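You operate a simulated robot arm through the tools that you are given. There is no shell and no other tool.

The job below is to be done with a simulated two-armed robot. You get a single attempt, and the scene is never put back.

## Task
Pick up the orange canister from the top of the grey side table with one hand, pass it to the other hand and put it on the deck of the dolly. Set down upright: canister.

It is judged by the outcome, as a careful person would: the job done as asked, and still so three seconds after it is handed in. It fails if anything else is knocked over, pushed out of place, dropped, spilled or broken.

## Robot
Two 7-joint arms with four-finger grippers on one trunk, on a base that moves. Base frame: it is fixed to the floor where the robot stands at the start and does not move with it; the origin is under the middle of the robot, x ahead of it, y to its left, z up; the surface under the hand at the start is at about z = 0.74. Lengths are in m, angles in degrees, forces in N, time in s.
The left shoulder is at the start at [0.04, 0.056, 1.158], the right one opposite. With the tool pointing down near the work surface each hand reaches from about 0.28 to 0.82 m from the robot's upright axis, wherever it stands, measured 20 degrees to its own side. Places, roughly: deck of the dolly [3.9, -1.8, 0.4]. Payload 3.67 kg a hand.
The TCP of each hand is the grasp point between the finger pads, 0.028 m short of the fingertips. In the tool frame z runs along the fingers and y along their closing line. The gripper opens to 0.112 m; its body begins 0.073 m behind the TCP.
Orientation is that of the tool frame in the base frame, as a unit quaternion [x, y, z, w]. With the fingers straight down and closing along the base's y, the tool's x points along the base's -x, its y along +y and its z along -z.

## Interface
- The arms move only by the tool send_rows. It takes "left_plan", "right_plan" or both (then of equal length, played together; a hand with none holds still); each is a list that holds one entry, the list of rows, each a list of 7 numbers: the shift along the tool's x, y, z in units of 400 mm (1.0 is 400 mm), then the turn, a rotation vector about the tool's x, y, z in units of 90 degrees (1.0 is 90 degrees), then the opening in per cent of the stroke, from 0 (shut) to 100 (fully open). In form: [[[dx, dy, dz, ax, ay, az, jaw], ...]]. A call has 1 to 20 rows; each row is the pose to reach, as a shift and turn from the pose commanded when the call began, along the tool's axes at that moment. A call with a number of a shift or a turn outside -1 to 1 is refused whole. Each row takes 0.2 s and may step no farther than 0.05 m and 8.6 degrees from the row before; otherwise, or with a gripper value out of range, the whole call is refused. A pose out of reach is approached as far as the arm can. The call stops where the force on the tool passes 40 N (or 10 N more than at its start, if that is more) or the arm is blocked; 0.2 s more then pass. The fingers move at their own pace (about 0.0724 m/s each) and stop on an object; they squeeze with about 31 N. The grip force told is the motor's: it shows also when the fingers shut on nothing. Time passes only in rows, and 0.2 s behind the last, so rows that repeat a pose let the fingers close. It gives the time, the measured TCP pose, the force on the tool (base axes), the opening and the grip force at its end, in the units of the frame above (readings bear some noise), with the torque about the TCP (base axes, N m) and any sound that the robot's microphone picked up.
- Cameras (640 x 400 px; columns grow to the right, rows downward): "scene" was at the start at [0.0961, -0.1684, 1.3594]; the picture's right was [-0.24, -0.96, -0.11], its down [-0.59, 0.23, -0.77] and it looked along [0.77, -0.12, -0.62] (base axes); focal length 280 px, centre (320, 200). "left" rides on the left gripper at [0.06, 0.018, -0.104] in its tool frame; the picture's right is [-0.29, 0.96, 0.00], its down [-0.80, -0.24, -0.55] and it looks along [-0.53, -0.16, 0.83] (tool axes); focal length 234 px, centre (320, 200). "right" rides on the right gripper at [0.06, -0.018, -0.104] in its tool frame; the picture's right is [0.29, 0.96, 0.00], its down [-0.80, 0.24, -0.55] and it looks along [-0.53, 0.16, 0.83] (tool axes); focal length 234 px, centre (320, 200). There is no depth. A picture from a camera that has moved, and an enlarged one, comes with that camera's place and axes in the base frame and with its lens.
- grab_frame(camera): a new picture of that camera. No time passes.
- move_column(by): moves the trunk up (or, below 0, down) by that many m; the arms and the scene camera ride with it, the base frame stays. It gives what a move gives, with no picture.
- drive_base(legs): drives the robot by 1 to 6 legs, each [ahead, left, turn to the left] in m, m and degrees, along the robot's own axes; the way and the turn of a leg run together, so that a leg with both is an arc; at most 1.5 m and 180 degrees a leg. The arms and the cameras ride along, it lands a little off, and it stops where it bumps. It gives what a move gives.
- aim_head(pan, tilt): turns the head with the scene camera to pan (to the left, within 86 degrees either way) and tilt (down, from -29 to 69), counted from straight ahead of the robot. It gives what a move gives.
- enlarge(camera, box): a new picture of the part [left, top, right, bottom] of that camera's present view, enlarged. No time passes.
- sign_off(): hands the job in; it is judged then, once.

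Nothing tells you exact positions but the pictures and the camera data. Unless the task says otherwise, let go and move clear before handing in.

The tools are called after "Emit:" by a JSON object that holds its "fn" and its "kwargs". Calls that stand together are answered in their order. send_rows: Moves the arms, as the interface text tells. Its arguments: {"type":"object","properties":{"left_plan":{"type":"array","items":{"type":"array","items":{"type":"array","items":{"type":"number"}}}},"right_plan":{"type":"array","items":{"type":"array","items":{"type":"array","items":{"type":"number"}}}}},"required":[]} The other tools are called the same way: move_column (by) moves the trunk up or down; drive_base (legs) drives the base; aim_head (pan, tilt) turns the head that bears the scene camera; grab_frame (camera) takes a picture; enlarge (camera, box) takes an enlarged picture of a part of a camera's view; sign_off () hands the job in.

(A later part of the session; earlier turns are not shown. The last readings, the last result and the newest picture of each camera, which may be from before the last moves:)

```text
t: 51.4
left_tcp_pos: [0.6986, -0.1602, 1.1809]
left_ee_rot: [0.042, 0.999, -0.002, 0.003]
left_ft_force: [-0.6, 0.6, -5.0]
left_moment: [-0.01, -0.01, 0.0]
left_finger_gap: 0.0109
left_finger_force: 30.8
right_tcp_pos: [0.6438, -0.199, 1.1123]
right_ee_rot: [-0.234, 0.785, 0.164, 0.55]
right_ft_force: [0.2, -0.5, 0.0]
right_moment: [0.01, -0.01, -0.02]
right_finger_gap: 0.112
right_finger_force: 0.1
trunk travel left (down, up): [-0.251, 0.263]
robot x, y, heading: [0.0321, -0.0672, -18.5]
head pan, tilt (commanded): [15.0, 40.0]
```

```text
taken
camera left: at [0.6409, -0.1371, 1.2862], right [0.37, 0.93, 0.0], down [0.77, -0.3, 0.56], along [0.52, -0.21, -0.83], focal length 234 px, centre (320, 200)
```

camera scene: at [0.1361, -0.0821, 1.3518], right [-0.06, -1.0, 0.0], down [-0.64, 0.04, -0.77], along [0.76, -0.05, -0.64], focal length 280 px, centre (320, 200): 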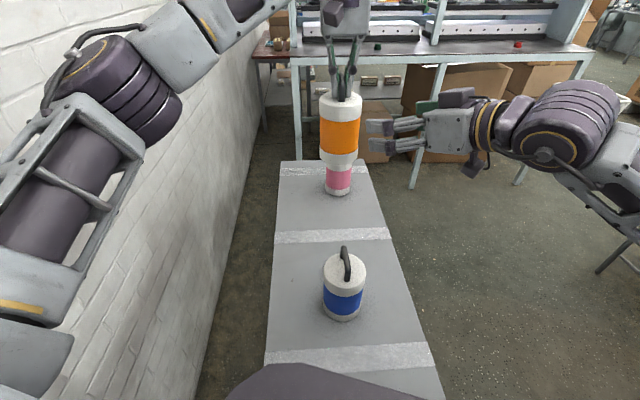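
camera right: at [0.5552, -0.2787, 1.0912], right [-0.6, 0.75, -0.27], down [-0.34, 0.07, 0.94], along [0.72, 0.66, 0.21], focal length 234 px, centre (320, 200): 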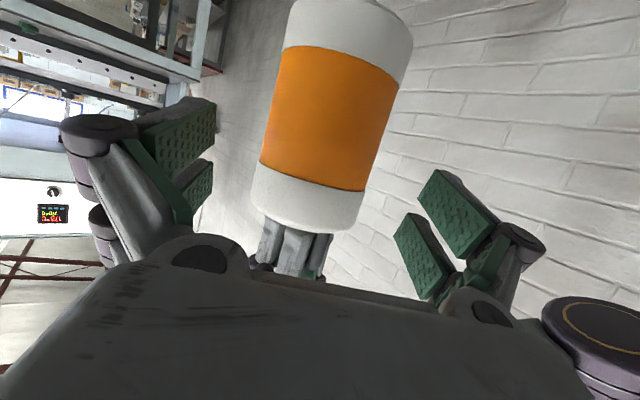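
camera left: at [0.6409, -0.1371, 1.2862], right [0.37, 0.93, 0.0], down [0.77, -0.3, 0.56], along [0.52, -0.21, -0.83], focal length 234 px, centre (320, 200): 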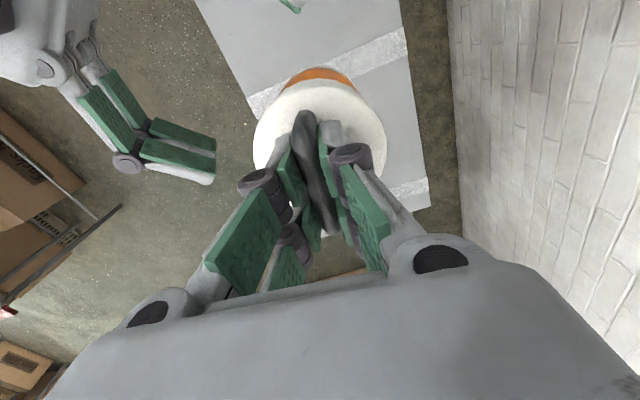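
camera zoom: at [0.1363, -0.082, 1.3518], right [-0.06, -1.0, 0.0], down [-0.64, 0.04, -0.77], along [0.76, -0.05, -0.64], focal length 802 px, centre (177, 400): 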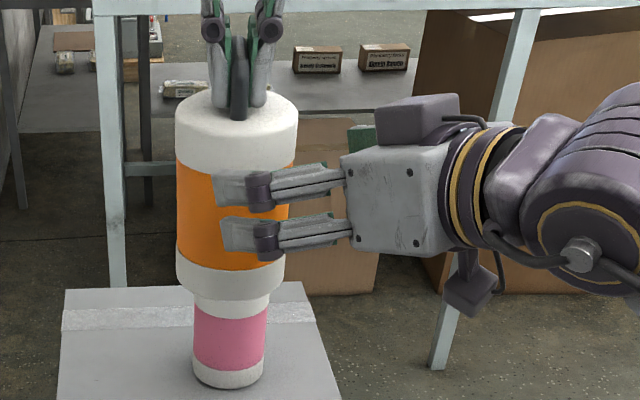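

The canister sits centred between the right fingers. Advancing the rest of the way, with a few millimetres left before the axis.

Emit:
{"fn": "send_rows", "kwargs": {"right_plan": [[[0, 0, 0.05, 0, 0, 0, 100], [0, 0, 0.1, 0, 0, 0, 100], [0, 0, 0.14, 0, 0, 0, 100], [0, 0, 0.168, 0, 0, 0, 100], [0, 0, 0.168, 0, 0, 0, 100]]]}}

Emit:
{"fn": "grab_frame", "kwargs": {"camera": "right"}}

Emit:
{"fn": "enlarge", "kwargs": {"camera": "scene", "box": [290, 60, 450, 200]}}

Emit:
{"fn": "grab_frame", "kwargs": {"camera": "left"}}

```text
t: 52.6
left_tcp_pos: [0.7006, -0.1596, 1.1808]
left_ee_rot: [0.042, 0.999, -0.002, 0.004]
left_ft_force: [-0.5, 0.6, -5.5]
left_moment: [-0.01, 0.04, 0.0]
left_finger_gap: 0.0108
left_finger_force: 31.3
right_tcp_pos: [0.6959, -0.1643, 1.089]
right_ee_rot: [-0.233, 0.784, 0.164, 0.551]
right_ft_force: [0.7, -0.5, 0.1]
right_moment: [0.0, 0.01, 0.0]
right_finger_gap: 0.1121
right_finger_force: 0.3
trunk travel left (down, up): [-0.251, 0.263]
robot x, y, heading: [0.0331, -0.0716, -18.8]
head pan, tilt (commanded): [15.0, 40.0]
```

```text
taken
camera right: at [0.6083, -0.244, 1.0682], right [-0.61, 0.75, -0.27], down [-0.34, 0.07, 0.94], along [0.72, 0.66, 0.21], focal length 234 px, centre (320, 200)
```

right: 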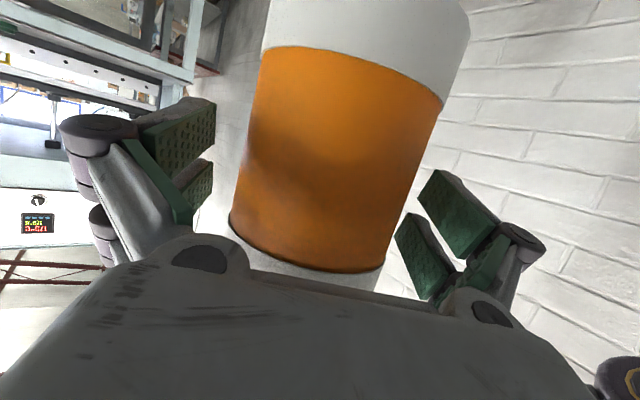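

```text
2.86 times, centred on (370, 130) of scene
camera zoom: at [0.1364, -0.0819, 1.3518], right [-0.06, -1.0, 0.0], down [-0.64, 0.04, -0.77], along [0.76, -0.05, -0.64], focal length 802 px, centre (177, 400)
```

zoom: 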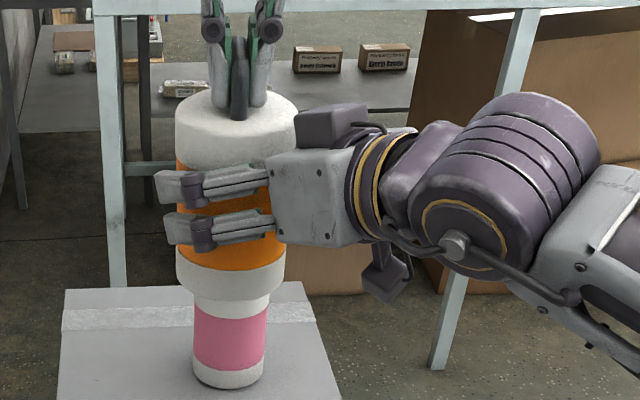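

```text
taken
camera left: at [0.6411, -0.137, 1.2861], right [0.37, 0.93, 0.0], down [0.77, -0.3, 0.56], along [0.52, -0.21, -0.83], focal length 234 px, centre (320, 200)
```

left: 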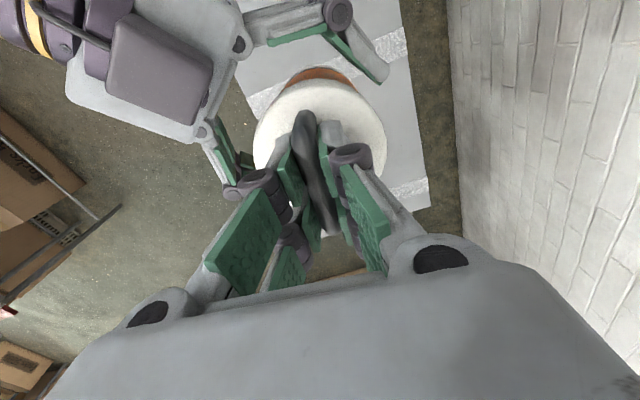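

Everything is lined up with no contact forces. Closing the right hand on the body while the left holds the handle.

Emit:
{"fn": "send_rows", "kwargs": {"right_plan": [[[0, 0, 0, 0, 0, 0, 85], [0, 0, 0, 0, 0, 0, 78], [0, 0, 0, 0, 0, 0, 60], [0, 0, 0, 0, 0, 0, 40], [0, 0, 0, 0, 0, 0, 20], [0, 0, 0, 0, 0, 0, 0], [0, 0, 0, 0, 0, 0, 0]]]}}

Emit:
{"fn": "grab_frame", "kwargs": {"camera": "right"}}

Emit:
{"fn": "enlarge", "kwargs": {"camera": "scene", "box": [290, 60, 450, 200]}}

Emit:
{"fn": "grab_frame", "kwargs": {"camera": "left"}}

```text
t: 54.2
left_tcp_pos: [0.7003, -0.1593, 1.1813]
left_ee_rot: [0.041, 0.999, -0.002, 0.002]
left_ft_force: [14.4, -4.2, -5.7]
left_moment: [-0.37, -1.23, -0.11]
left_finger_gap: 0.0108
left_finger_force: 30.9
right_tcp_pos: [0.6956, -0.1636, 1.0893]
right_ee_rot: [-0.234, 0.785, 0.164, 0.55]
right_ft_force: [-16.0, 4.7, 0.6]
right_moment: [-0.08, -0.14, 0.2]
right_finger_gap: 0.0863
right_finger_force: 30.5
trunk travel left (down, up): [-0.251, 0.263]
robot x, y, heading: [0.0331, -0.0715, -18.6]
head pan, tilt (commanded): [15.0, 40.0]
```

```text
taken
camera right: at [0.6079, -0.2433, 1.068], right [-0.61, 0.75, -0.27], down [-0.34, 0.06, 0.94], along [0.72, 0.66, 0.21], focal length 234 px, centre (320, 200)
```

right: 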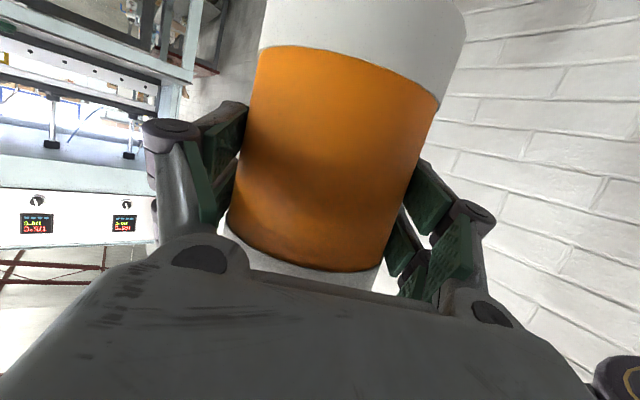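

```text
2.86 times, centred on (370, 130) of scene
camera zoom: at [0.1367, -0.0817, 1.3517], right [-0.06, -1.0, 0.0], down [-0.64, 0.04, -0.77], along [0.76, -0.05, -0.64], focal length 802 px, centre (177, 400)
```

zoom: 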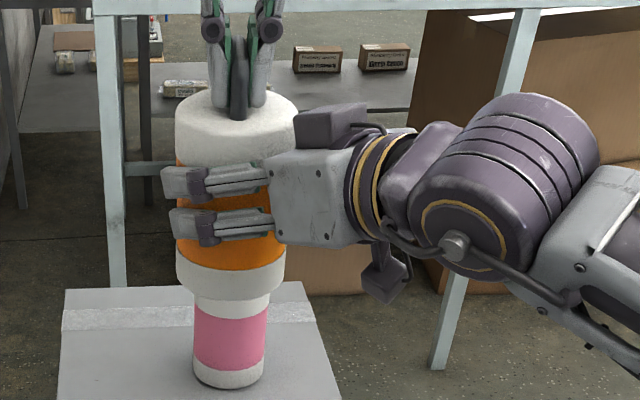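

```text
taken
camera left: at [0.6416, -0.1367, 1.2859], right [0.37, 0.93, 0.0], down [0.77, -0.3, 0.56], along [0.52, -0.21, -0.83], focal length 234 px, centre (320, 200)
```

left: 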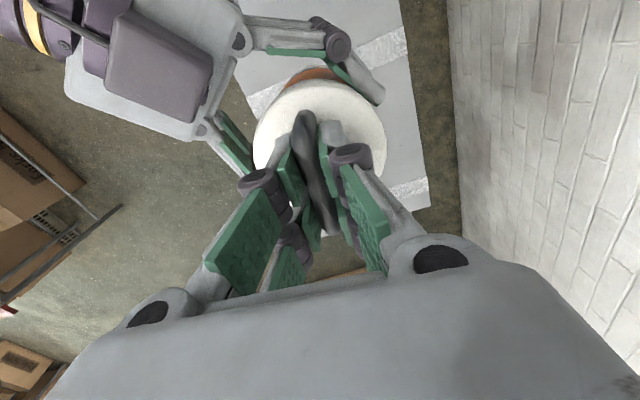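

Both hands hold it, with about 15 N of side load between them from a small misalignment. I'll nudge the right hand about 2 mm to relax that before the left lets go.

Emit:
{"fn": "send_rows", "kwargs": {"right_plan": [[[0.001, 0.004, -0.003, 0, 0, 0, 0], [0.001, 0.004, -0.003, 0, 0, 0, 0]]]}}

```text
t: 54.8
left_tcp_pos: [0.6997, -0.1611, 1.1818]
left_ee_rot: [0.043, 0.999, -0.003, 0.003]
left_ft_force: [2.0, -5.9, -8.5]
left_moment: [-0.48, -1.02, -0.08]
left_finger_gap: 0.0108
left_finger_force: 30.6
right_tcp_pos: [0.6935, -0.1646, 1.0891]
right_ee_rot: [-0.232, 0.786, 0.163, 0.55]
right_ft_force: [-2.2, 5.1, 2.4]
right_moment: [0.0, 0.75, 0.12]
right_finger_gap: 0.0862
right_finger_force: 31.3
trunk travel left (down, up): [-0.251, 0.263]
robot x, y, heading: [0.0319, -0.0671, -18.4]
head pan, tilt (commanded): [15.0, 40.0]
```

The side load dropped to a few newtons. Now the left hand opens only part way, to about 34 mm, so its fingers don't swing into the right gripper.

Emit:
{"fn": "send_rows", "kwargs": {"left_plan": [[[0, 0, 0, 0, 0, 0, 15], [0, 0, 0, 0, 0, 0, 25], [0, 0, 0, 0, 0, 0, 30], [0, 0, 0, 0, 0, 0, 30]]]}}

Emit:
{"fn": "grab_frame", "kwargs": {"camera": "left"}}

Emit:
{"fn": "enlarge", "kwargs": {"camera": "scene", "box": [290, 60, 450, 200]}}

```text
t: 55.8
left_tcp_pos: [0.6997, -0.1586, 1.1819]
left_ee_rot: [0.042, 0.999, -0.003, 0.002]
left_ft_force: [-0.1, 0.2, 0.0]
left_moment: [0.02, 0.02, -0.01]
left_finger_gap: 0.0338
left_finger_force: 0.0
right_tcp_pos: [0.694, -0.1626, 1.09]
right_ee_rot: [-0.233, 0.785, 0.164, 0.55]
right_ft_force: [0.2, -0.9, 0.3]
right_moment: [-0.01, 0.04, 0.02]
right_finger_gap: 0.0856
right_finger_force: 30.4
trunk travel left (down, up): [-0.251, 0.263]
robot x, y, heading: [0.0335, -0.0707, -18.3]
head pan, tilt (commanded): [15.0, 40.0]
```

```text
taken
camera left: at [0.6413, -0.1368, 1.286], right [0.37, 0.93, 0.0], down [0.77, -0.3, 0.56], along [0.52, -0.21, -0.83], focal length 234 px, centre (320, 200)
```

left: 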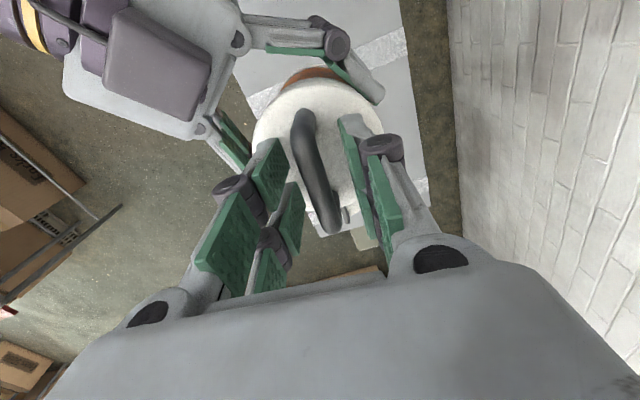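

```text
2.86 times, centred on (370, 130) of scene
camera zoom: at [0.1367, -0.0817, 1.3517], right [-0.06, -1.0, 0.0], down [-0.64, 0.04, -0.77], along [0.76, -0.05, -0.64], focal length 802 px, centre (177, 400)
```

zoom: 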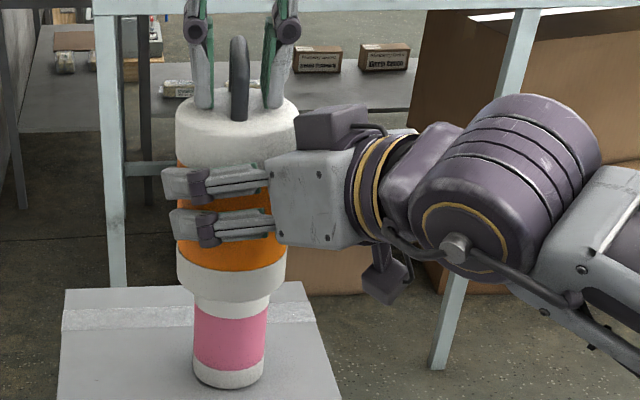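

The handle is free and the right hand holds the body at 30 N. The right force reading doesn't show the weight yet, so I'll check it again before separating the hands.

Emit:
{"fn": "send_rows", "kwargs": {"right_plan": [[[0, 0, 0, 0, 0, 0, 0], [0, 0, 0, 0, 0, 0, 0]]]}}

Emit:
{"fn": "enlarge", "kwargs": {"camera": "scene", "box": [290, 60, 450, 200]}}

```text
t: 56.4
left_tcp_pos: [0.6998, -0.1596, 1.1816]
left_ee_rot: [0.042, 0.999, -0.003, 0.003]
left_ft_force: [-0.5, -0.4, -0.2]
left_moment: [0.0, -0.03, -0.01]
left_finger_gap: 0.0337
left_finger_force: 0.2
right_tcp_pos: [0.6944, -0.164, 1.0885]
right_ee_rot: [-0.234, 0.785, 0.164, 0.55]
right_ft_force: [0.6, -0.2, 0.2]
right_moment: [-0.02, 0.01, -0.03]
right_finger_gap: 0.086
right_finger_force: 31.1
trunk travel left (down, up): [-0.251, 0.263]
robot x, y, heading: [0.0338, -0.0716, -18.6]
head pan, tilt (commanded): [15.0, 40.0]
```

```text
2.86 times, centred on (370, 130) of scene
camera zoom: at [0.1367, -0.0817, 1.3517], right [-0.06, -1.0, 0.0], down [-0.64, 0.04, -0.77], along [0.76, -0.05, -0.64], focal length 802 px, centre (177, 400)
```

zoom: 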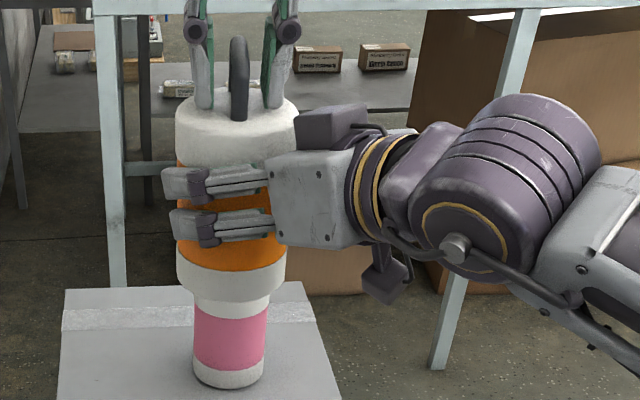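

The canister hasn't moved between frames, so the right hand has it. Raising the left hand straight up, off the handle.

Emit:
{"fn": "send_rows", "kwargs": {"left_plan": [[[0, 0, -0.04, 0, 0, 0, 30], [0, 0, -0.08, 0, 0, 0, 30], [-0.0005, -0.0005, -0.14, 0, 0, 0, 30], [-0.001, -0.001, -0.2, 0, 0, 0, 30], [-0.001, -0.001, -0.2, 0, 0, 0, 30]]]}}

Emit:
{"fn": "grab_frame", "kwargs": {"camera": "scene"}}

Emit:
{"fn": "grab_frame", "kwargs": {"camera": "left"}}

```text
t: 57.6
left_tcp_pos: [0.7019, -0.1597, 1.2616]
left_ee_rot: [0.042, 0.999, -0.003, 0.003]
left_ft_force: [-0.2, 0.9, -0.3]
left_moment: [-0.04, 0.03, 0.0]
left_finger_gap: 0.0334
left_finger_force: 0.1
right_tcp_pos: [0.6945, -0.1631, 1.0883]
right_ee_rot: [-0.233, 0.785, 0.163, 0.55]
right_ft_force: [-0.5, -0.1, -0.2]
right_moment: [-0.01, 0.03, 0.01]
right_finger_gap: 0.086
right_finger_force: 30.9
trunk travel left (down, up): [-0.251, 0.263]
robot x, y, heading: [0.0318, -0.0697, -18.2]
head pan, tilt (commanded): [15.0, 40.0]
```

```text
taken
camera scene: at [0.1374, -0.0815, 1.3517], right [-0.06, -1.0, 0.0], down [-0.64, 0.04, -0.77], along [0.76, -0.05, -0.64], focal length 280 px, centre (320, 200)
```

scene: 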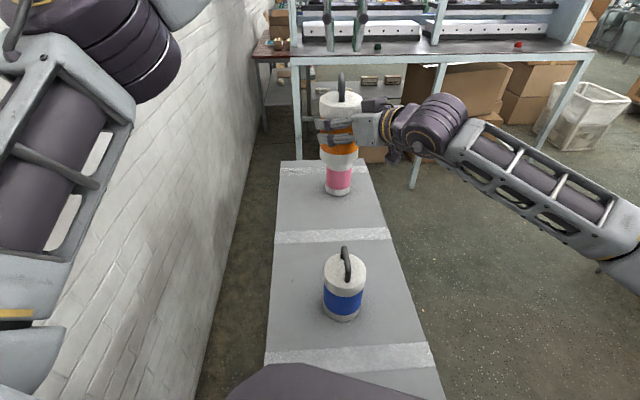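

```text
taken
camera left: at [0.6427, -0.1366, 1.366], right [0.37, 0.93, 0.0], down [0.77, -0.3, 0.56], along [0.52, -0.21, -0.83], focal length 234 px, centre (320, 200)
```

left: 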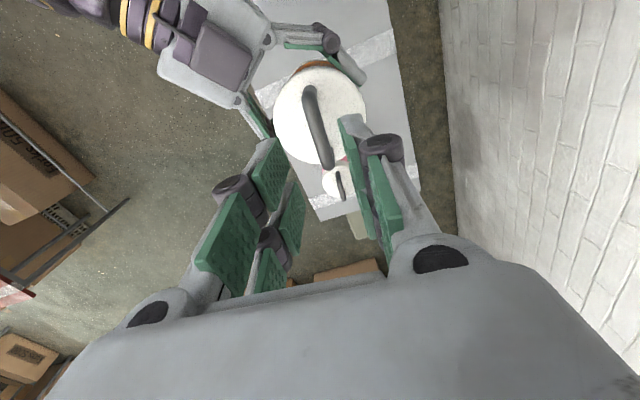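

The handover is done: the right hand holds the canister upright and the left is clear. Now I need a careful look at the way out on the right, between the table and the machine bench.

Emit:
{"fn": "aim_head", "kwargs": {"pan": -60, "tilt": 50}}

Emit:
{"fn": "grab_frame", "kwargs": {"camera": "scene"}}

Emit:
{"fn": "aim_head", "kwargs": {"pan": -86, "tilt": 65}}

Emit:
{"fn": "grab_frame", "kwargs": {"camera": "scene"}}

Emit:
{"fn": "aim_head", "kwargs": {"pan": -35, "tilt": 69}}

Emit:
{"fn": "grab_frame", "kwargs": {"camera": "scene"}}

```text
t: 59.1
left_tcp_pos: [0.7022, -0.1597, 1.2611]
left_ee_rot: [0.042, 0.999, -0.003, 0.002]
left_ft_force: [-0.9, -0.8, 0.3]
left_moment: [0.01, -0.01, 0.01]
left_finger_gap: 0.0336
left_finger_force: 0.0
right_tcp_pos: [0.6944, -0.1648, 1.0895]
right_ee_rot: [-0.234, 0.785, 0.163, 0.549]
right_ft_force: [0.2, 0.2, 0.1]
right_moment: [0.01, 0.02, 0.01]
right_finger_gap: 0.0859
right_finger_force: 30.6
trunk travel left (down, up): [-0.251, 0.263]
robot x, y, heading: [0.0306, -0.0662, -18.5]
head pan, tilt (commanded): [-60.0, 50.0]
```

```text
taken
camera scene: at [0.0671, -0.1519, 1.3376], right [-0.98, -0.2, 0.0], down [-0.15, 0.75, -0.64], along [0.13, -0.63, -0.77], focal length 280 px, centre (320, 200)
```

scene: 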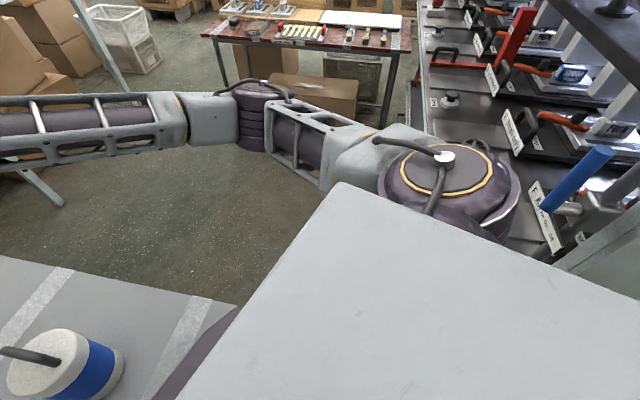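

```text
t: 60.0
left_tcp_pos: [0.7013, -0.1604, 1.2618]
left_ee_rot: [0.041, 0.999, -0.003, 0.003]
left_ft_force: [0.8, -0.1, 0.0]
left_moment: [0.0, 0.01, -0.01]
left_finger_gap: 0.0336
left_finger_force: 0.1
right_tcp_pos: [0.6936, -0.1636, 1.0909]
right_ee_rot: [-0.233, 0.785, 0.163, 0.55]
right_ft_force: [0.2, 0.5, -0.2]
right_moment: [-0.03, 0.05, 0.0]
right_finger_gap: 0.086
right_finger_force: 30.9
trunk travel left (down, up): [-0.251, 0.263]
robot x, y, heading: [0.0383, -0.0697, -18.8]
head pan, tilt (commanded): [-85.9, 65.0]
```

```text
taken
camera scene: at [0.0366, -0.1352, 1.3195], right [-0.97, 0.25, 0.0], down [0.23, 0.88, -0.42], along [-0.11, -0.41, -0.91], focal length 280 px, centre (320, 200)
```

scene: 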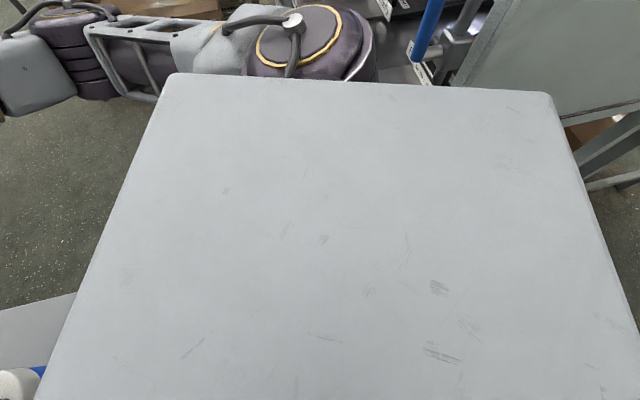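

```text
t: 61.2
left_tcp_pos: [0.7007, -0.1587, 1.2612]
left_ee_rot: [0.043, 0.999, -0.003, 0.003]
left_ft_force: [-0.4, 0.1, 0.5]
left_moment: [-0.01, -0.01, 0.01]
left_finger_gap: 0.0337
left_finger_force: 0.1
right_tcp_pos: [0.6937, -0.1649, 1.0895]
right_ee_rot: [-0.234, 0.785, 0.164, 0.549]
right_ft_force: [-0.8, -0.2, -0.3]
right_moment: [0.02, 0.05, -0.01]
right_finger_gap: 0.086
right_finger_force: 31.1
trunk travel left (down, up): [-0.251, 0.263]
robot x, y, heading: [0.0334, -0.0713, -18.7]
head pan, tilt (commanded): [-35.0, 68.8]
```

```text
taken
camera scene: at [0.0849, -0.1214, 1.3157], right [-0.81, -0.59, 0.0], down [-0.55, 0.75, -0.36], along [0.21, -0.29, -0.93], focal length 280 px, centre (320, 200)
```

scene: 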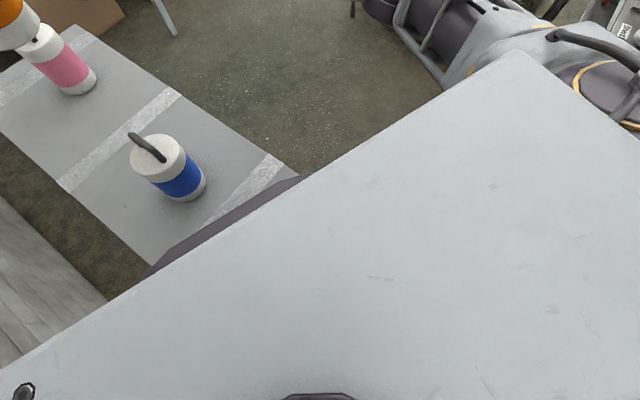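

The gap looks passable for the slim torso if I strafe right while keeping x about the same. I'll start with a small step.

Emit:
{"fn": "drive_base", "kwargs": {"legs": [[0.04, -0.12, 0]]}}

Emit:
{"fn": "aim_head", "kwargs": {"pan": -60, "tilt": 45}}

Emit:
{"fn": "grab_frame", "kwargs": {"camera": "scene"}}

```text
t: 62.4
left_tcp_pos: [0.7004, -0.2861, 1.2615]
left_ee_rot: [0.041, 0.999, -0.003, 0.003]
left_ft_force: [0.0, -0.2, 0.6]
left_moment: [-0.02, 0.01, -0.04]
left_finger_gap: 0.0334
left_finger_force: 0.0
right_tcp_pos: [0.6937, -0.2886, 1.0899]
right_ee_rot: [-0.234, 0.786, 0.163, 0.549]
right_ft_force: [0.2, 1.3, -1.0]
right_moment: [-0.02, 0.01, 0.02]
right_finger_gap: 0.0859
right_finger_force: 30.3
trunk travel left (down, up): [-0.251, 0.263]
robot x, y, heading: [0.0342, -0.195, -18.6]
head pan, tilt (commanded): [-35.0, 68.8]
```

```text
t: 63.3
left_tcp_pos: [0.6996, -0.2836, 1.2609]
left_ee_rot: [0.041, 0.999, -0.003, 0.003]
left_ft_force: [-0.1, 0.0, 0.7]
left_moment: [-0.01, -0.01, -0.01]
left_finger_gap: 0.0335
left_finger_force: 0.0
right_tcp_pos: [0.6944, -0.2883, 1.0895]
right_ee_rot: [-0.234, 0.785, 0.164, 0.55]
right_ft_force: [0.0, -0.1, 0.1]
right_moment: [-0.02, 0.0, 0.02]
right_finger_gap: 0.0861
right_finger_force: 31.1
trunk travel left (down, up): [-0.251, 0.263]
robot x, y, heading: [0.0321, -0.197, -18.4]
head pan, tilt (commanded): [-60.0, 45.0]
```

```text
taken
camera scene: at [0.0678, -0.2807, 1.3445], right [-0.98, -0.2, 0.0], down [-0.14, 0.69, -0.71], along [0.14, -0.69, -0.71], focal length 280 px, centre (320, 200)
```

scene: 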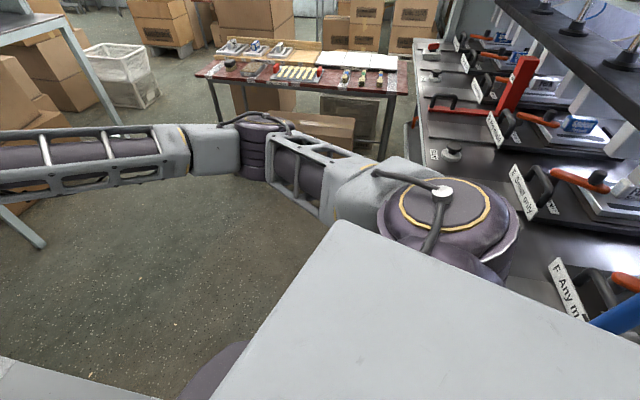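

The base drives properly now that the elbow is off the wall. The bench front is close at x≈-0.08, so I'll square up to heading 0° to slip sideways between table and bench.

Emit:
{"fn": "drive_base", "kwargs": {"legs": [[0.0, 0.0, 18]]}}

Emit:
{"fn": "aim_head", "kwargs": {"pan": -86, "tilt": 55}}

Emit:
{"fn": "grab_frame", "kwargs": {"camera": "scene"}}

Emit:
{"fn": "aim_head", "kwargs": {"pan": -10, "tilt": 60}}

Emit:
{"fn": "grab_frame", "kwargs": {"camera": "scene"}}

```text
t: 64.8
left_tcp_pos: [0.6953, -0.0732, 1.2613]
left_ee_rot: [-0.115, 0.993, -0.003, 0.004]
left_ft_force: [-0.3, -0.5, -0.3]
left_moment: [0.0, 0.0, -0.01]
left_finger_gap: 0.0336
left_finger_force: 0.1
right_tcp_pos: [0.6904, -0.0798, 1.0895]
right_ee_rot: [-0.353, 0.739, 0.247, 0.517]
right_ft_force: [0.2, -0.4, 0.1]
right_moment: [-0.03, 0.03, 0.0]
right_finger_gap: 0.086
right_finger_force: 30.5
trunk travel left (down, up): [-0.251, 0.263]
robot x, y, heading: [0.0302, -0.1946, -0.4]
head pan, tilt (commanded): [-60.0, 45.0]
```

```text
t: 65.7
left_tcp_pos: [0.6962, -0.0734, 1.2619]
left_ee_rot: [-0.115, 0.993, -0.001, 0.004]
left_ft_force: [0.1, 0.7, -0.4]
left_moment: [0.0, -0.02, 0.01]
left_finger_gap: 0.0336
left_finger_force: 0.0
right_tcp_pos: [0.6905, -0.079, 1.0883]
right_ee_rot: [-0.353, 0.739, 0.248, 0.518]
right_ft_force: [-1.1, 0.3, 0.1]
right_moment: [-0.07, 0.01, 0.04]
right_finger_gap: 0.0861
right_finger_force: 31.0
trunk travel left (down, up): [-0.251, 0.263]
robot x, y, heading: [0.0344, -0.1956, -0.7]
head pan, tilt (commanded): [-85.9, 55.0]
```

```text
taken
camera scene: at [0.0572, -0.2673, 1.3311], right [-1.0, -0.06, 0.0], down [-0.05, 0.82, -0.57], along [0.03, -0.57, -0.82], focal length 280 px, centre (320, 200)
```

scene: 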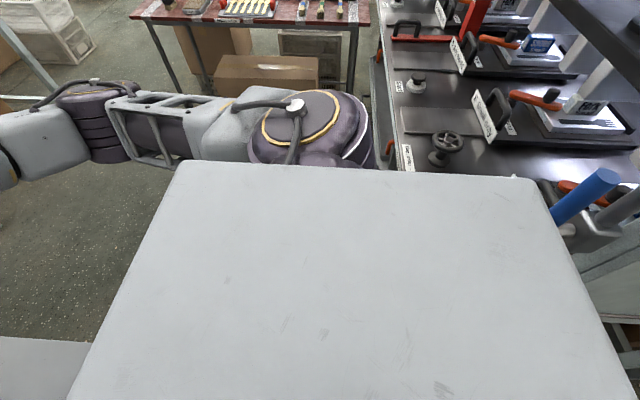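

```text
t: 67.2
left_tcp_pos: [0.696, -0.0721, 1.2618]
left_ee_rot: [-0.115, 0.993, -0.002, 0.004]
left_ft_force: [-0.6, -0.7, 0.5]
left_moment: [-0.04, 0.0, -0.02]
left_finger_gap: 0.0337
left_finger_force: 0.1
right_tcp_pos: [0.6898, -0.0786, 1.0886]
right_ee_rot: [-0.354, 0.739, 0.248, 0.517]
right_ft_force: [0.2, 0.3, -0.3]
right_moment: [-0.03, -0.01, -0.01]
right_finger_gap: 0.086
right_finger_force: 30.8
trunk travel left (down, up): [-0.251, 0.263]
robot x, y, heading: [0.0309, -0.1925, -0.5]
head pan, tilt (commanded): [-10.0, 60.0]
```

```text
taken
camera scene: at [0.1182, -0.2075, 1.325], right [-0.18, -0.98, 0.0], down [-0.85, 0.16, -0.5], along [0.49, -0.09, -0.87], focal length 280 px, centre (320, 200)
```

scene: 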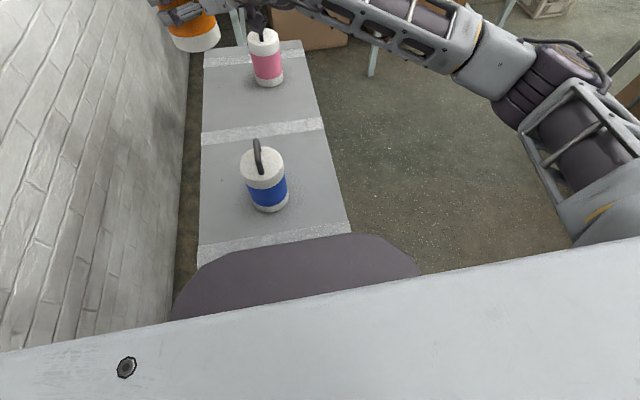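

Heading is now 0° and the passage is tight. Raising the trunk will lift the shoulders and arms clear of the bench top and its presses, and show which parts ride with the trunk.

Emit:
{"fn": "move_column", "kwargs": {"by": 0.2}}

Emit:
{"fn": "grab_frame", "kwargs": {"camera": "scene"}}

Emit:
{"fn": "aim_head", "kwargs": {"pan": -86, "tilt": 60}}

Emit:
{"fn": "grab_frame", "kwargs": {"camera": "scene"}}

```text
t: 69.4
left_tcp_pos: [0.6965, -0.0737, 1.4613]
left_ee_rot: [-0.115, 0.993, -0.001, 0.003]
left_ft_force: [-0.2, -1.0, 0.5]
left_moment: [-0.04, -0.01, -0.04]
left_finger_gap: 0.0336
left_finger_force: 0.0
right_tcp_pos: [0.6913, -0.0789, 1.2881]
right_ee_rot: [-0.354, 0.739, 0.247, 0.517]
right_ft_force: [-0.1, 1.1, -5.6]
right_moment: [0.02, 0.02, 0.02]
right_finger_gap: 0.0855
right_finger_force: 31.1
trunk travel left (down, up): [-0.451, 0.063]
robot x, y, heading: [0.0302, -0.1942, -0.7]
head pan, tilt (commanded): [-10.0, 60.0]
```

```text
taken
camera scene: at [0.1184, -0.2074, 1.5251], right [-0.18, -0.98, 0.0], down [-0.85, 0.16, -0.5], along [0.49, -0.09, -0.87], focal length 280 px, centre (320, 200)
```

scene: 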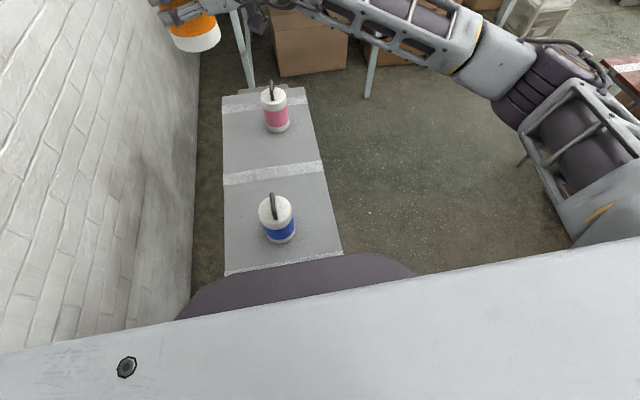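

```text
t: 70.8
left_tcp_pos: [0.6964, -0.0728, 1.461]
left_ee_rot: [-0.115, 0.993, -0.001, 0.003]
left_ft_force: [-0.8, -0.1, 1.2]
left_moment: [-0.02, -0.01, 0.03]
left_finger_gap: 0.0337
left_finger_force: 0.1
right_tcp_pos: [0.6903, -0.0798, 1.2892]
right_ee_rot: [-0.354, 0.739, 0.248, 0.517]
right_ft_force: [-0.1, -0.5, -4.4]
right_moment: [-0.04, 0.01, 0.0]
right_finger_gap: 0.0857
right_finger_force: 30.6
trunk travel left (down, up): [-0.451, 0.063]
robot x, y, heading: [0.0314, -0.1942, -0.5]
head pan, tilt (commanded): [-85.9, 60.0]
```

```text
taken
camera scene: at [0.057, -0.2617, 1.5251], right [-1.0, -0.06, 0.0], down [-0.05, 0.86, -0.5], along [0.03, -0.5, -0.87], focal length 280 px, centre (320, 200)
```

scene: 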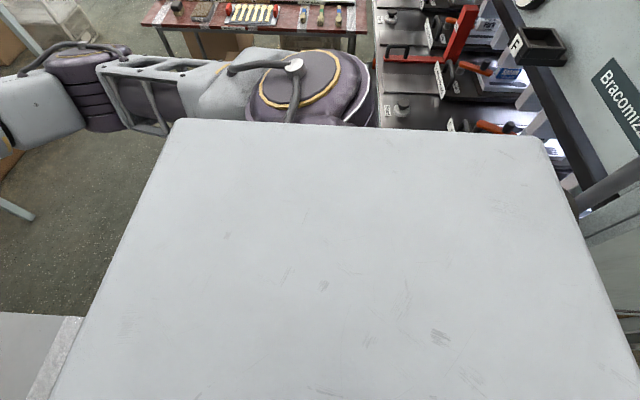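

The weight now shows on the right hand and the trunk is up. Before committing to the tight gap, I'll turn right on the spot, with arms high and clear, to see the space behind and beside me.

Emit:
{"fn": "drive_base", "kwargs": {"legs": [[0, 0, -25]]}}

Emit:
{"fn": "drive_base", "kwargs": {"legs": [[0, 0, -25]]}}

Emit:
{"fn": "grab_frame", "kwargs": {"camera": "scene"}}

Emit:
{"fn": "aim_head", "kwargs": {"pan": -86, "tilt": 25}}

Emit:
{"fn": "grab_frame", "kwargs": {"camera": "scene"}}

Emit:
{"fn": "aim_head", "kwargs": {"pan": -15, "tilt": 40}}

Emit:
{"fn": "grab_frame", "kwargs": {"camera": "scene"}}

```text
t: 72.6
left_tcp_pos: [0.6831, -0.3681, 1.4617]
left_ee_rot: [0.105, 0.995, -0.002, 0.002]
left_ft_force: [-0.4, 0.2, 0.0]
left_moment: [0.02, -0.06, 0.0]
left_finger_gap: 0.0336
left_finger_force: 0.1
right_tcp_pos: [0.6778, -0.3706, 1.2886]
right_ee_rot: [-0.184, 0.798, 0.129, 0.56]
right_ft_force: [-0.4, 0.5, -5.2]
right_moment: [-0.03, 0.09, -0.02]
right_finger_gap: 0.086
right_finger_force: 31.1
trunk travel left (down, up): [-0.451, 0.063]
robot x, y, heading: [0.0271, -0.1941, -25.7]
head pan, tilt (commanded): [-85.9, 60.0]
```

```text
t: 74.4
left_tcp_pos: [0.5483, -0.6283, 1.4611]
left_ee_rot: [0.319, 0.948, -0.004, 0.002]
left_ft_force: [-0.1, -0.1, -0.5]
left_moment: [-0.02, -0.01, 0.01]
left_finger_gap: 0.0336
left_finger_force: 0.0
right_tcp_pos: [0.5401, -0.629, 1.2878]
right_ee_rot: [-0.005, 0.819, 0.004, 0.574]
right_ft_force: [-0.3, 0.5, -5.4]
right_moment: [-0.02, -0.01, -0.04]
right_finger_gap: 0.0855
right_finger_force: 31.1
trunk travel left (down, up): [-0.451, 0.063]
robot x, y, heading: [0.032, -0.1916, -51.3]
head pan, tilt (commanded): [-85.9, 60.0]
```

```text
taken
camera scene: at [-0.003, -0.2567, 1.5252], right [-0.68, 0.73, 0.0], down [0.63, 0.59, -0.5], along [-0.37, -0.34, -0.87], focal length 280 px, centre (320, 200)
```

scene: 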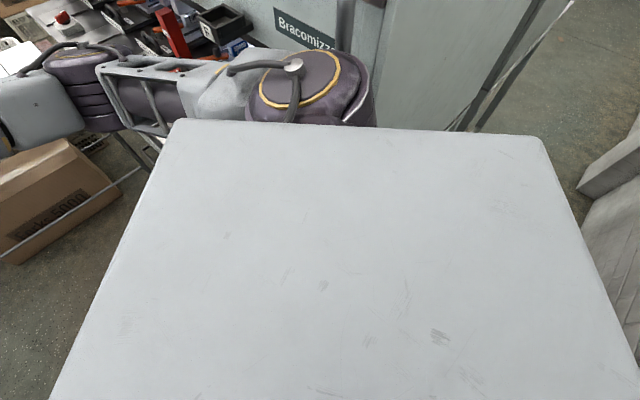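

```text
t: 75.5
left_tcp_pos: [0.5482, -0.6285, 1.4614]
left_ee_rot: [0.319, 0.948, -0.003, 0.003]
left_ft_force: [-0.1, 0.2, 0.3]
left_moment: [-0.01, -0.02, 0.0]
left_finger_gap: 0.0337
left_finger_force: 0.1
right_tcp_pos: [0.5407, -0.629, 1.2888]
right_ee_rot: [-0.004, 0.819, 0.003, 0.574]
right_ft_force: [-0.1, -0.1, -5.8]
right_moment: [-0.02, 0.04, -0.01]
right_finger_gap: 0.0856
right_finger_force: 31.0
trunk travel left (down, up): [-0.451, 0.063]
robot x, y, heading: [0.0331, -0.1977, -51.3]
head pan, tilt (commanded): [-85.9, 25.0]
```

```text
taken
camera scene: at [-0.022, -0.2739, 1.5751], right [-0.68, 0.73, 0.0], down [0.31, 0.29, -0.91], along [-0.66, -0.62, -0.42], focal length 280 px, centre (320, 200)
```

scene: 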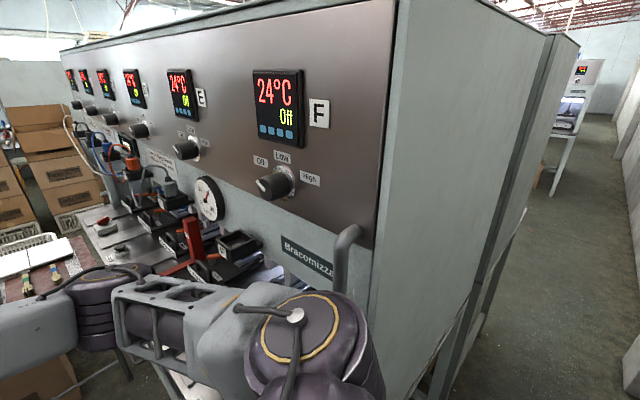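

```text
t: 76.9
left_tcp_pos: [0.5482, -0.6293, 1.4608]
left_ee_rot: [0.318, 0.948, -0.003, 0.002]
left_ft_force: [0.0, 1.1, 0.1]
left_moment: [0.01, 0.01, 0.04]
left_finger_gap: 0.0337
left_finger_force: 0.2
right_tcp_pos: [0.5398, -0.6294, 1.2886]
right_ee_rot: [-0.005, 0.819, 0.004, 0.574]
right_ft_force: [0.2, -0.5, -6.2]
right_moment: [-0.03, 0.09, 0.01]
right_finger_gap: 0.0858
right_finger_force: 31.3
trunk travel left (down, up): [-0.451, 0.063]
robot x, y, heading: [0.0304, -0.1965, -51.2]
head pan, tilt (commanded): [-15.0, 40.0]
```

```text
taken
camera scene: at [0.0795, -0.2891, 1.5518], right [-0.91, -0.4, 0.0], down [-0.26, 0.59, -0.77], along [0.31, -0.7, -0.64], focal length 280 px, centre (320, 200)
```

scene: 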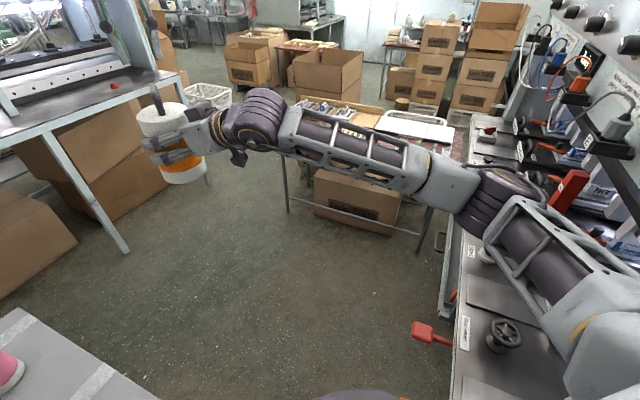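

I turned freely to -51° and see open floor ahead past the table corner, with a red lever sticking out from the bench front at about [-0.01, -0.7]. I don't know my own base's footprint, so I'll tilt the left wrist camera back towards it for a look.

Emit:
{"fn": "send_rows", "kwargs": {"left_plan": [[[0, 0.0357, 0, 0, 0.092, 0, 30], [0, 0.0714, 0, 0, 0.184, 0, 30], [0, 0.1071, 0, 0, 0.276, 0, 30], [0, 0.1429, 0, 0, 0.368, 0, 30], [0, 0.1786, 0, 0, 0.46, 0, 30], [0, 0.2143, 0, 0, 0.552, 0, 30], [0, 0.25, 0, 0, 0.644, 0, 30], [0, 0.25, 0, 0, 0.644, 0, 30]]]}}

Emit:
{"fn": "grab_frame", "kwargs": {"camera": "left"}}

Emit:
{"fn": "grab_frame", "kwargs": {"camera": "scene"}}

```text
t: 78.7
left_tcp_pos: [0.454, -0.4719, 1.3152]
left_ee_rot: [0.275, 0.842, 0.131, -0.445]
left_ft_force: [-0.4, -0.9, -1.2]
left_moment: [-0.02, -0.02, -0.04]
left_finger_gap: 0.0337
left_finger_force: 0.0
left hand out of reach, approached as far as the arm can: row 2, 3, 4, 5, 6, 7, 8
right_tcp_pos: [0.5398, -0.6288, 1.289]
right_ee_rot: [-0.005, 0.818, 0.004, 0.575]
right_ft_force: [-0.6, -0.7, -4.4]
right_moment: [0.0, 0.07, 0.02]
right_finger_gap: 0.0856
right_finger_force: 31.8
trunk travel left (down, up): [-0.451, 0.063]
robot x, y, heading: [0.0295, -0.1937, -51.0]
head pan, tilt (commanded): [-15.0, 40.0]
```

```text
taken
camera left: at [0.5072, -0.4864, 1.4239], right [0.69, 0.68, -0.26], down [0.6, -0.73, -0.33], along [-0.42, 0.08, -0.91], focal length 234 px, centre (320, 200)
```

left: 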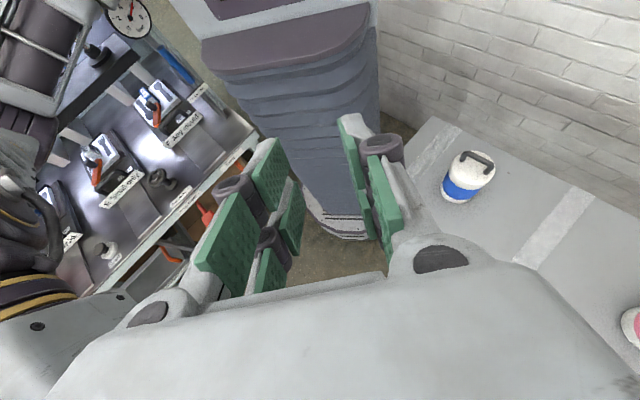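

```text
taken
camera scene: at [0.0774, -0.2892, 1.5519], right [-0.91, -0.41, 0.0], down [-0.26, 0.59, -0.77], along [0.31, -0.7, -0.64], focal length 280 px, centre (320, 200)
```

scene: 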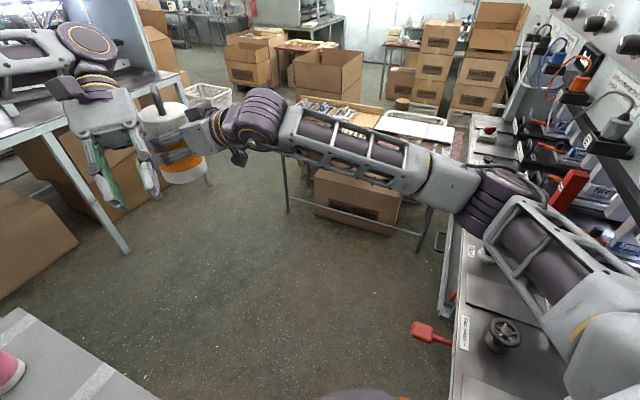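

That shows it: a bellows column and, at its foot, a compact base. Zooming in on it.

Emit:
{"fn": "enlarge", "kwargs": {"camera": "left", "box": [190, 100, 400, 260]}}

Emit:
{"fn": "enlarge", "kwargs": {"camera": "left", "box": [180, 0, 440, 140]}}

```text
2.50 times, centred on (295, 180) of left
camera zoom: at [0.5072, -0.4864, 1.4239], right [0.69, 0.68, -0.26], down [0.6, -0.73, -0.33], along [-0.42, 0.08, -0.91], focal length 585 px, centre (382, 250)
```

zoom: 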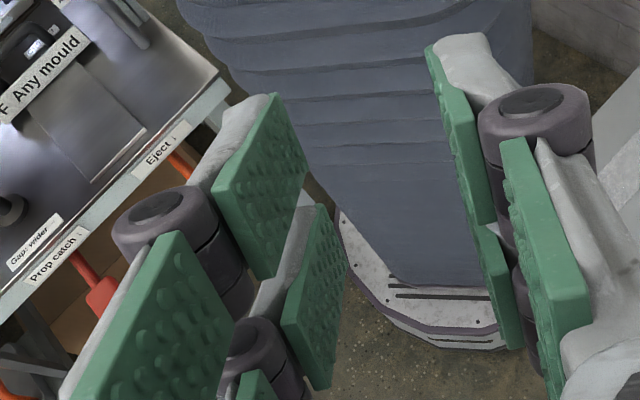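

```text
2.46 times, centred on (310, 70) of left
camera zoom: at [0.5072, -0.4864, 1.4239], right [0.69, 0.68, -0.26], down [0.6, -0.73, -0.33], along [-0.42, 0.08, -0.91], focal length 576 px, centre (345, 520)
```

zoom: 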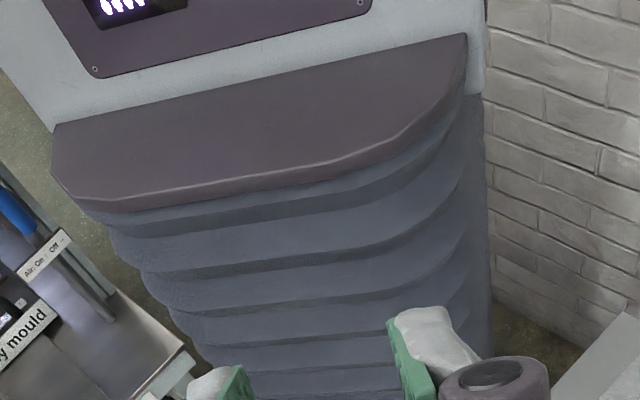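

I'll zoom tighter on the base and on the bench's near corner leg.

Emit:
{"fn": "enlarge", "kwargs": {"camera": "left", "box": [290, 150, 390, 250]}}

Emit:
{"fn": "enlarge", "kwargs": {"camera": "left", "box": [190, 80, 300, 180]}}

Emit:
{"fn": "aim_head", "kwargs": {"pan": -50, "tilt": 69}}

Emit:
{"fn": "grab_frame", "kwargs": {"camera": "scene"}}

```text
4.00 times, centred on (340, 200) of left
camera zoom: at [0.5072, -0.4864, 1.4239], right [0.69, 0.68, -0.26], down [0.6, -0.73, -0.33], along [-0.42, 0.08, -0.91], focal length 937 px, centre (240, 200)
```

zoom: 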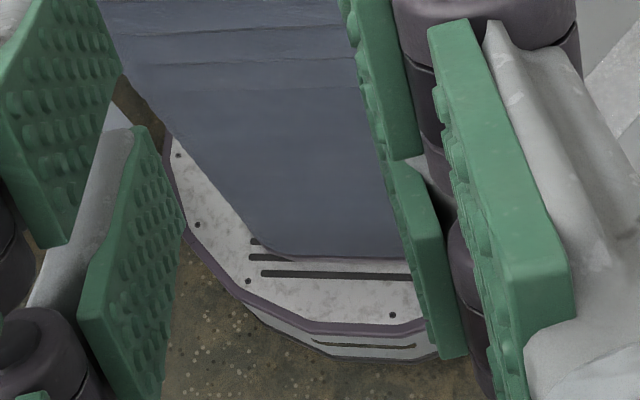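

```text
4.00 times, centred on (245, 130) of left
camera zoom: at [0.5072, -0.4864, 1.4239], right [0.69, 0.68, -0.26], down [0.6, -0.73, -0.33], along [-0.42, 0.08, -0.91], focal length 937 px, centre (620, 480)
```

zoom: 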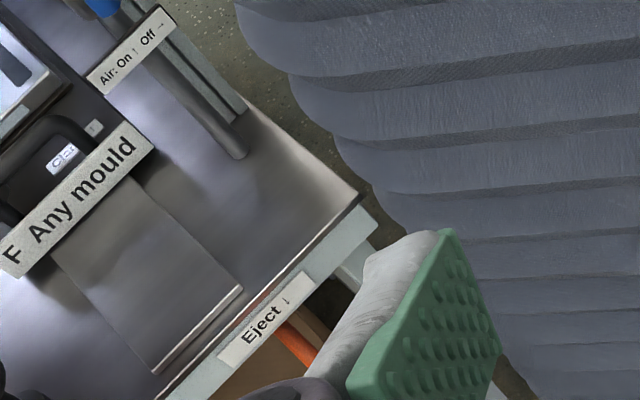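

```text
t: 79.7
left_tcp_pos: [0.4558, -0.4736, 1.3154]
left_ee_rot: [0.276, 0.842, 0.132, -0.445]
left_ft_force: [-0.3, -0.2, 0.0]
left_moment: [-0.02, 0.0, -0.02]
left_finger_gap: 0.0336
left_finger_force: 0.0
right_tcp_pos: [0.5408, -0.6288, 1.2897]
right_ee_rot: [-0.005, 0.82, 0.004, 0.573]
right_ft_force: [0.6, -0.7, -5.7]
right_moment: [0.02, 0.11, 0.03]
right_finger_gap: 0.0855
right_finger_force: 31.3
trunk travel left (down, up): [-0.451, 0.063]
robot x, y, heading: [0.0292, -0.1913, -51.1]
head pan, tilt (commanded): [-50.0, 68.8]
```

```text
taken
camera scene: at [0.0345, -0.2663, 1.5158], right [-0.98, 0.19, 0.0], down [0.18, 0.91, -0.36], along [-0.07, -0.36, -0.93], focal length 280 px, centre (320, 200)
```

scene: 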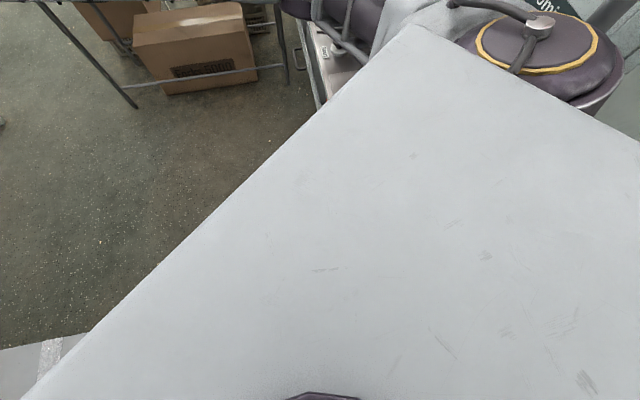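

The base is roughly a 0.55 × 0.64 m rounded shape about 0.17 m high, and the bellows column above it is slimmer. I'll check where the table's near leg stands and the bench's underside.

Emit:
{"fn": "enlarge", "kwargs": {"camera": "left", "box": [370, 90, 490, 200]}}

Emit:
{"fn": "enlarge", "kwargs": {"camera": "left", "box": [60, 120, 300, 300]}}

Emit:
{"fn": "grab_frame", "kwargs": {"camera": "right"}}

```text
3.64 times, centred on (430, 145) of left
camera zoom: at [0.5096, -0.4864, 1.4231], right [0.69, 0.68, -0.26], down [0.6, -0.73, -0.33], along [-0.42, 0.07, -0.91], focal length 852 px, centre (-80, 400)
```

zoom: 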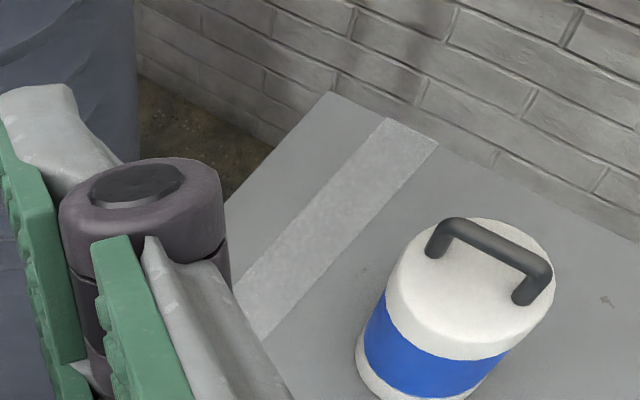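

```text
2.22 times, centred on (180, 210) of left
camera zoom: at [0.5096, -0.4864, 1.4231], right [0.69, 0.68, -0.26], down [0.6, -0.73, -0.33], along [-0.42, 0.07, -0.91], focal length 520 px, centre (631, 178)
```

zoom: 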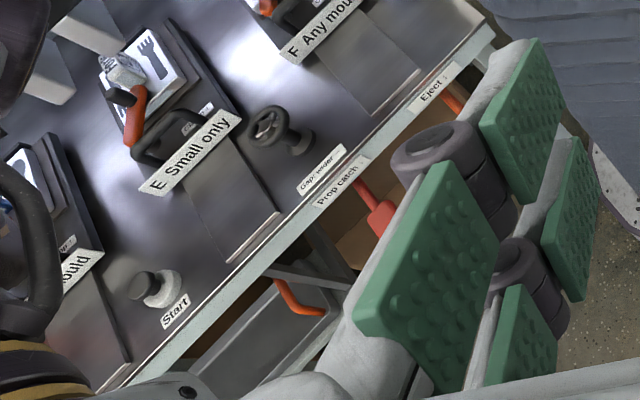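

```text
taken
camera right: at [0.4239, -0.6484, 1.2676], right [-0.11, 0.96, -0.27], down [-0.25, 0.24, 0.94], along [0.96, 0.17, 0.21], focal length 234 px, centre (320, 200)
```

right: 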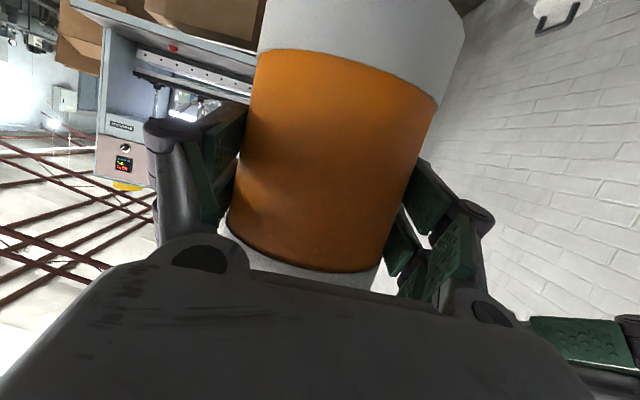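

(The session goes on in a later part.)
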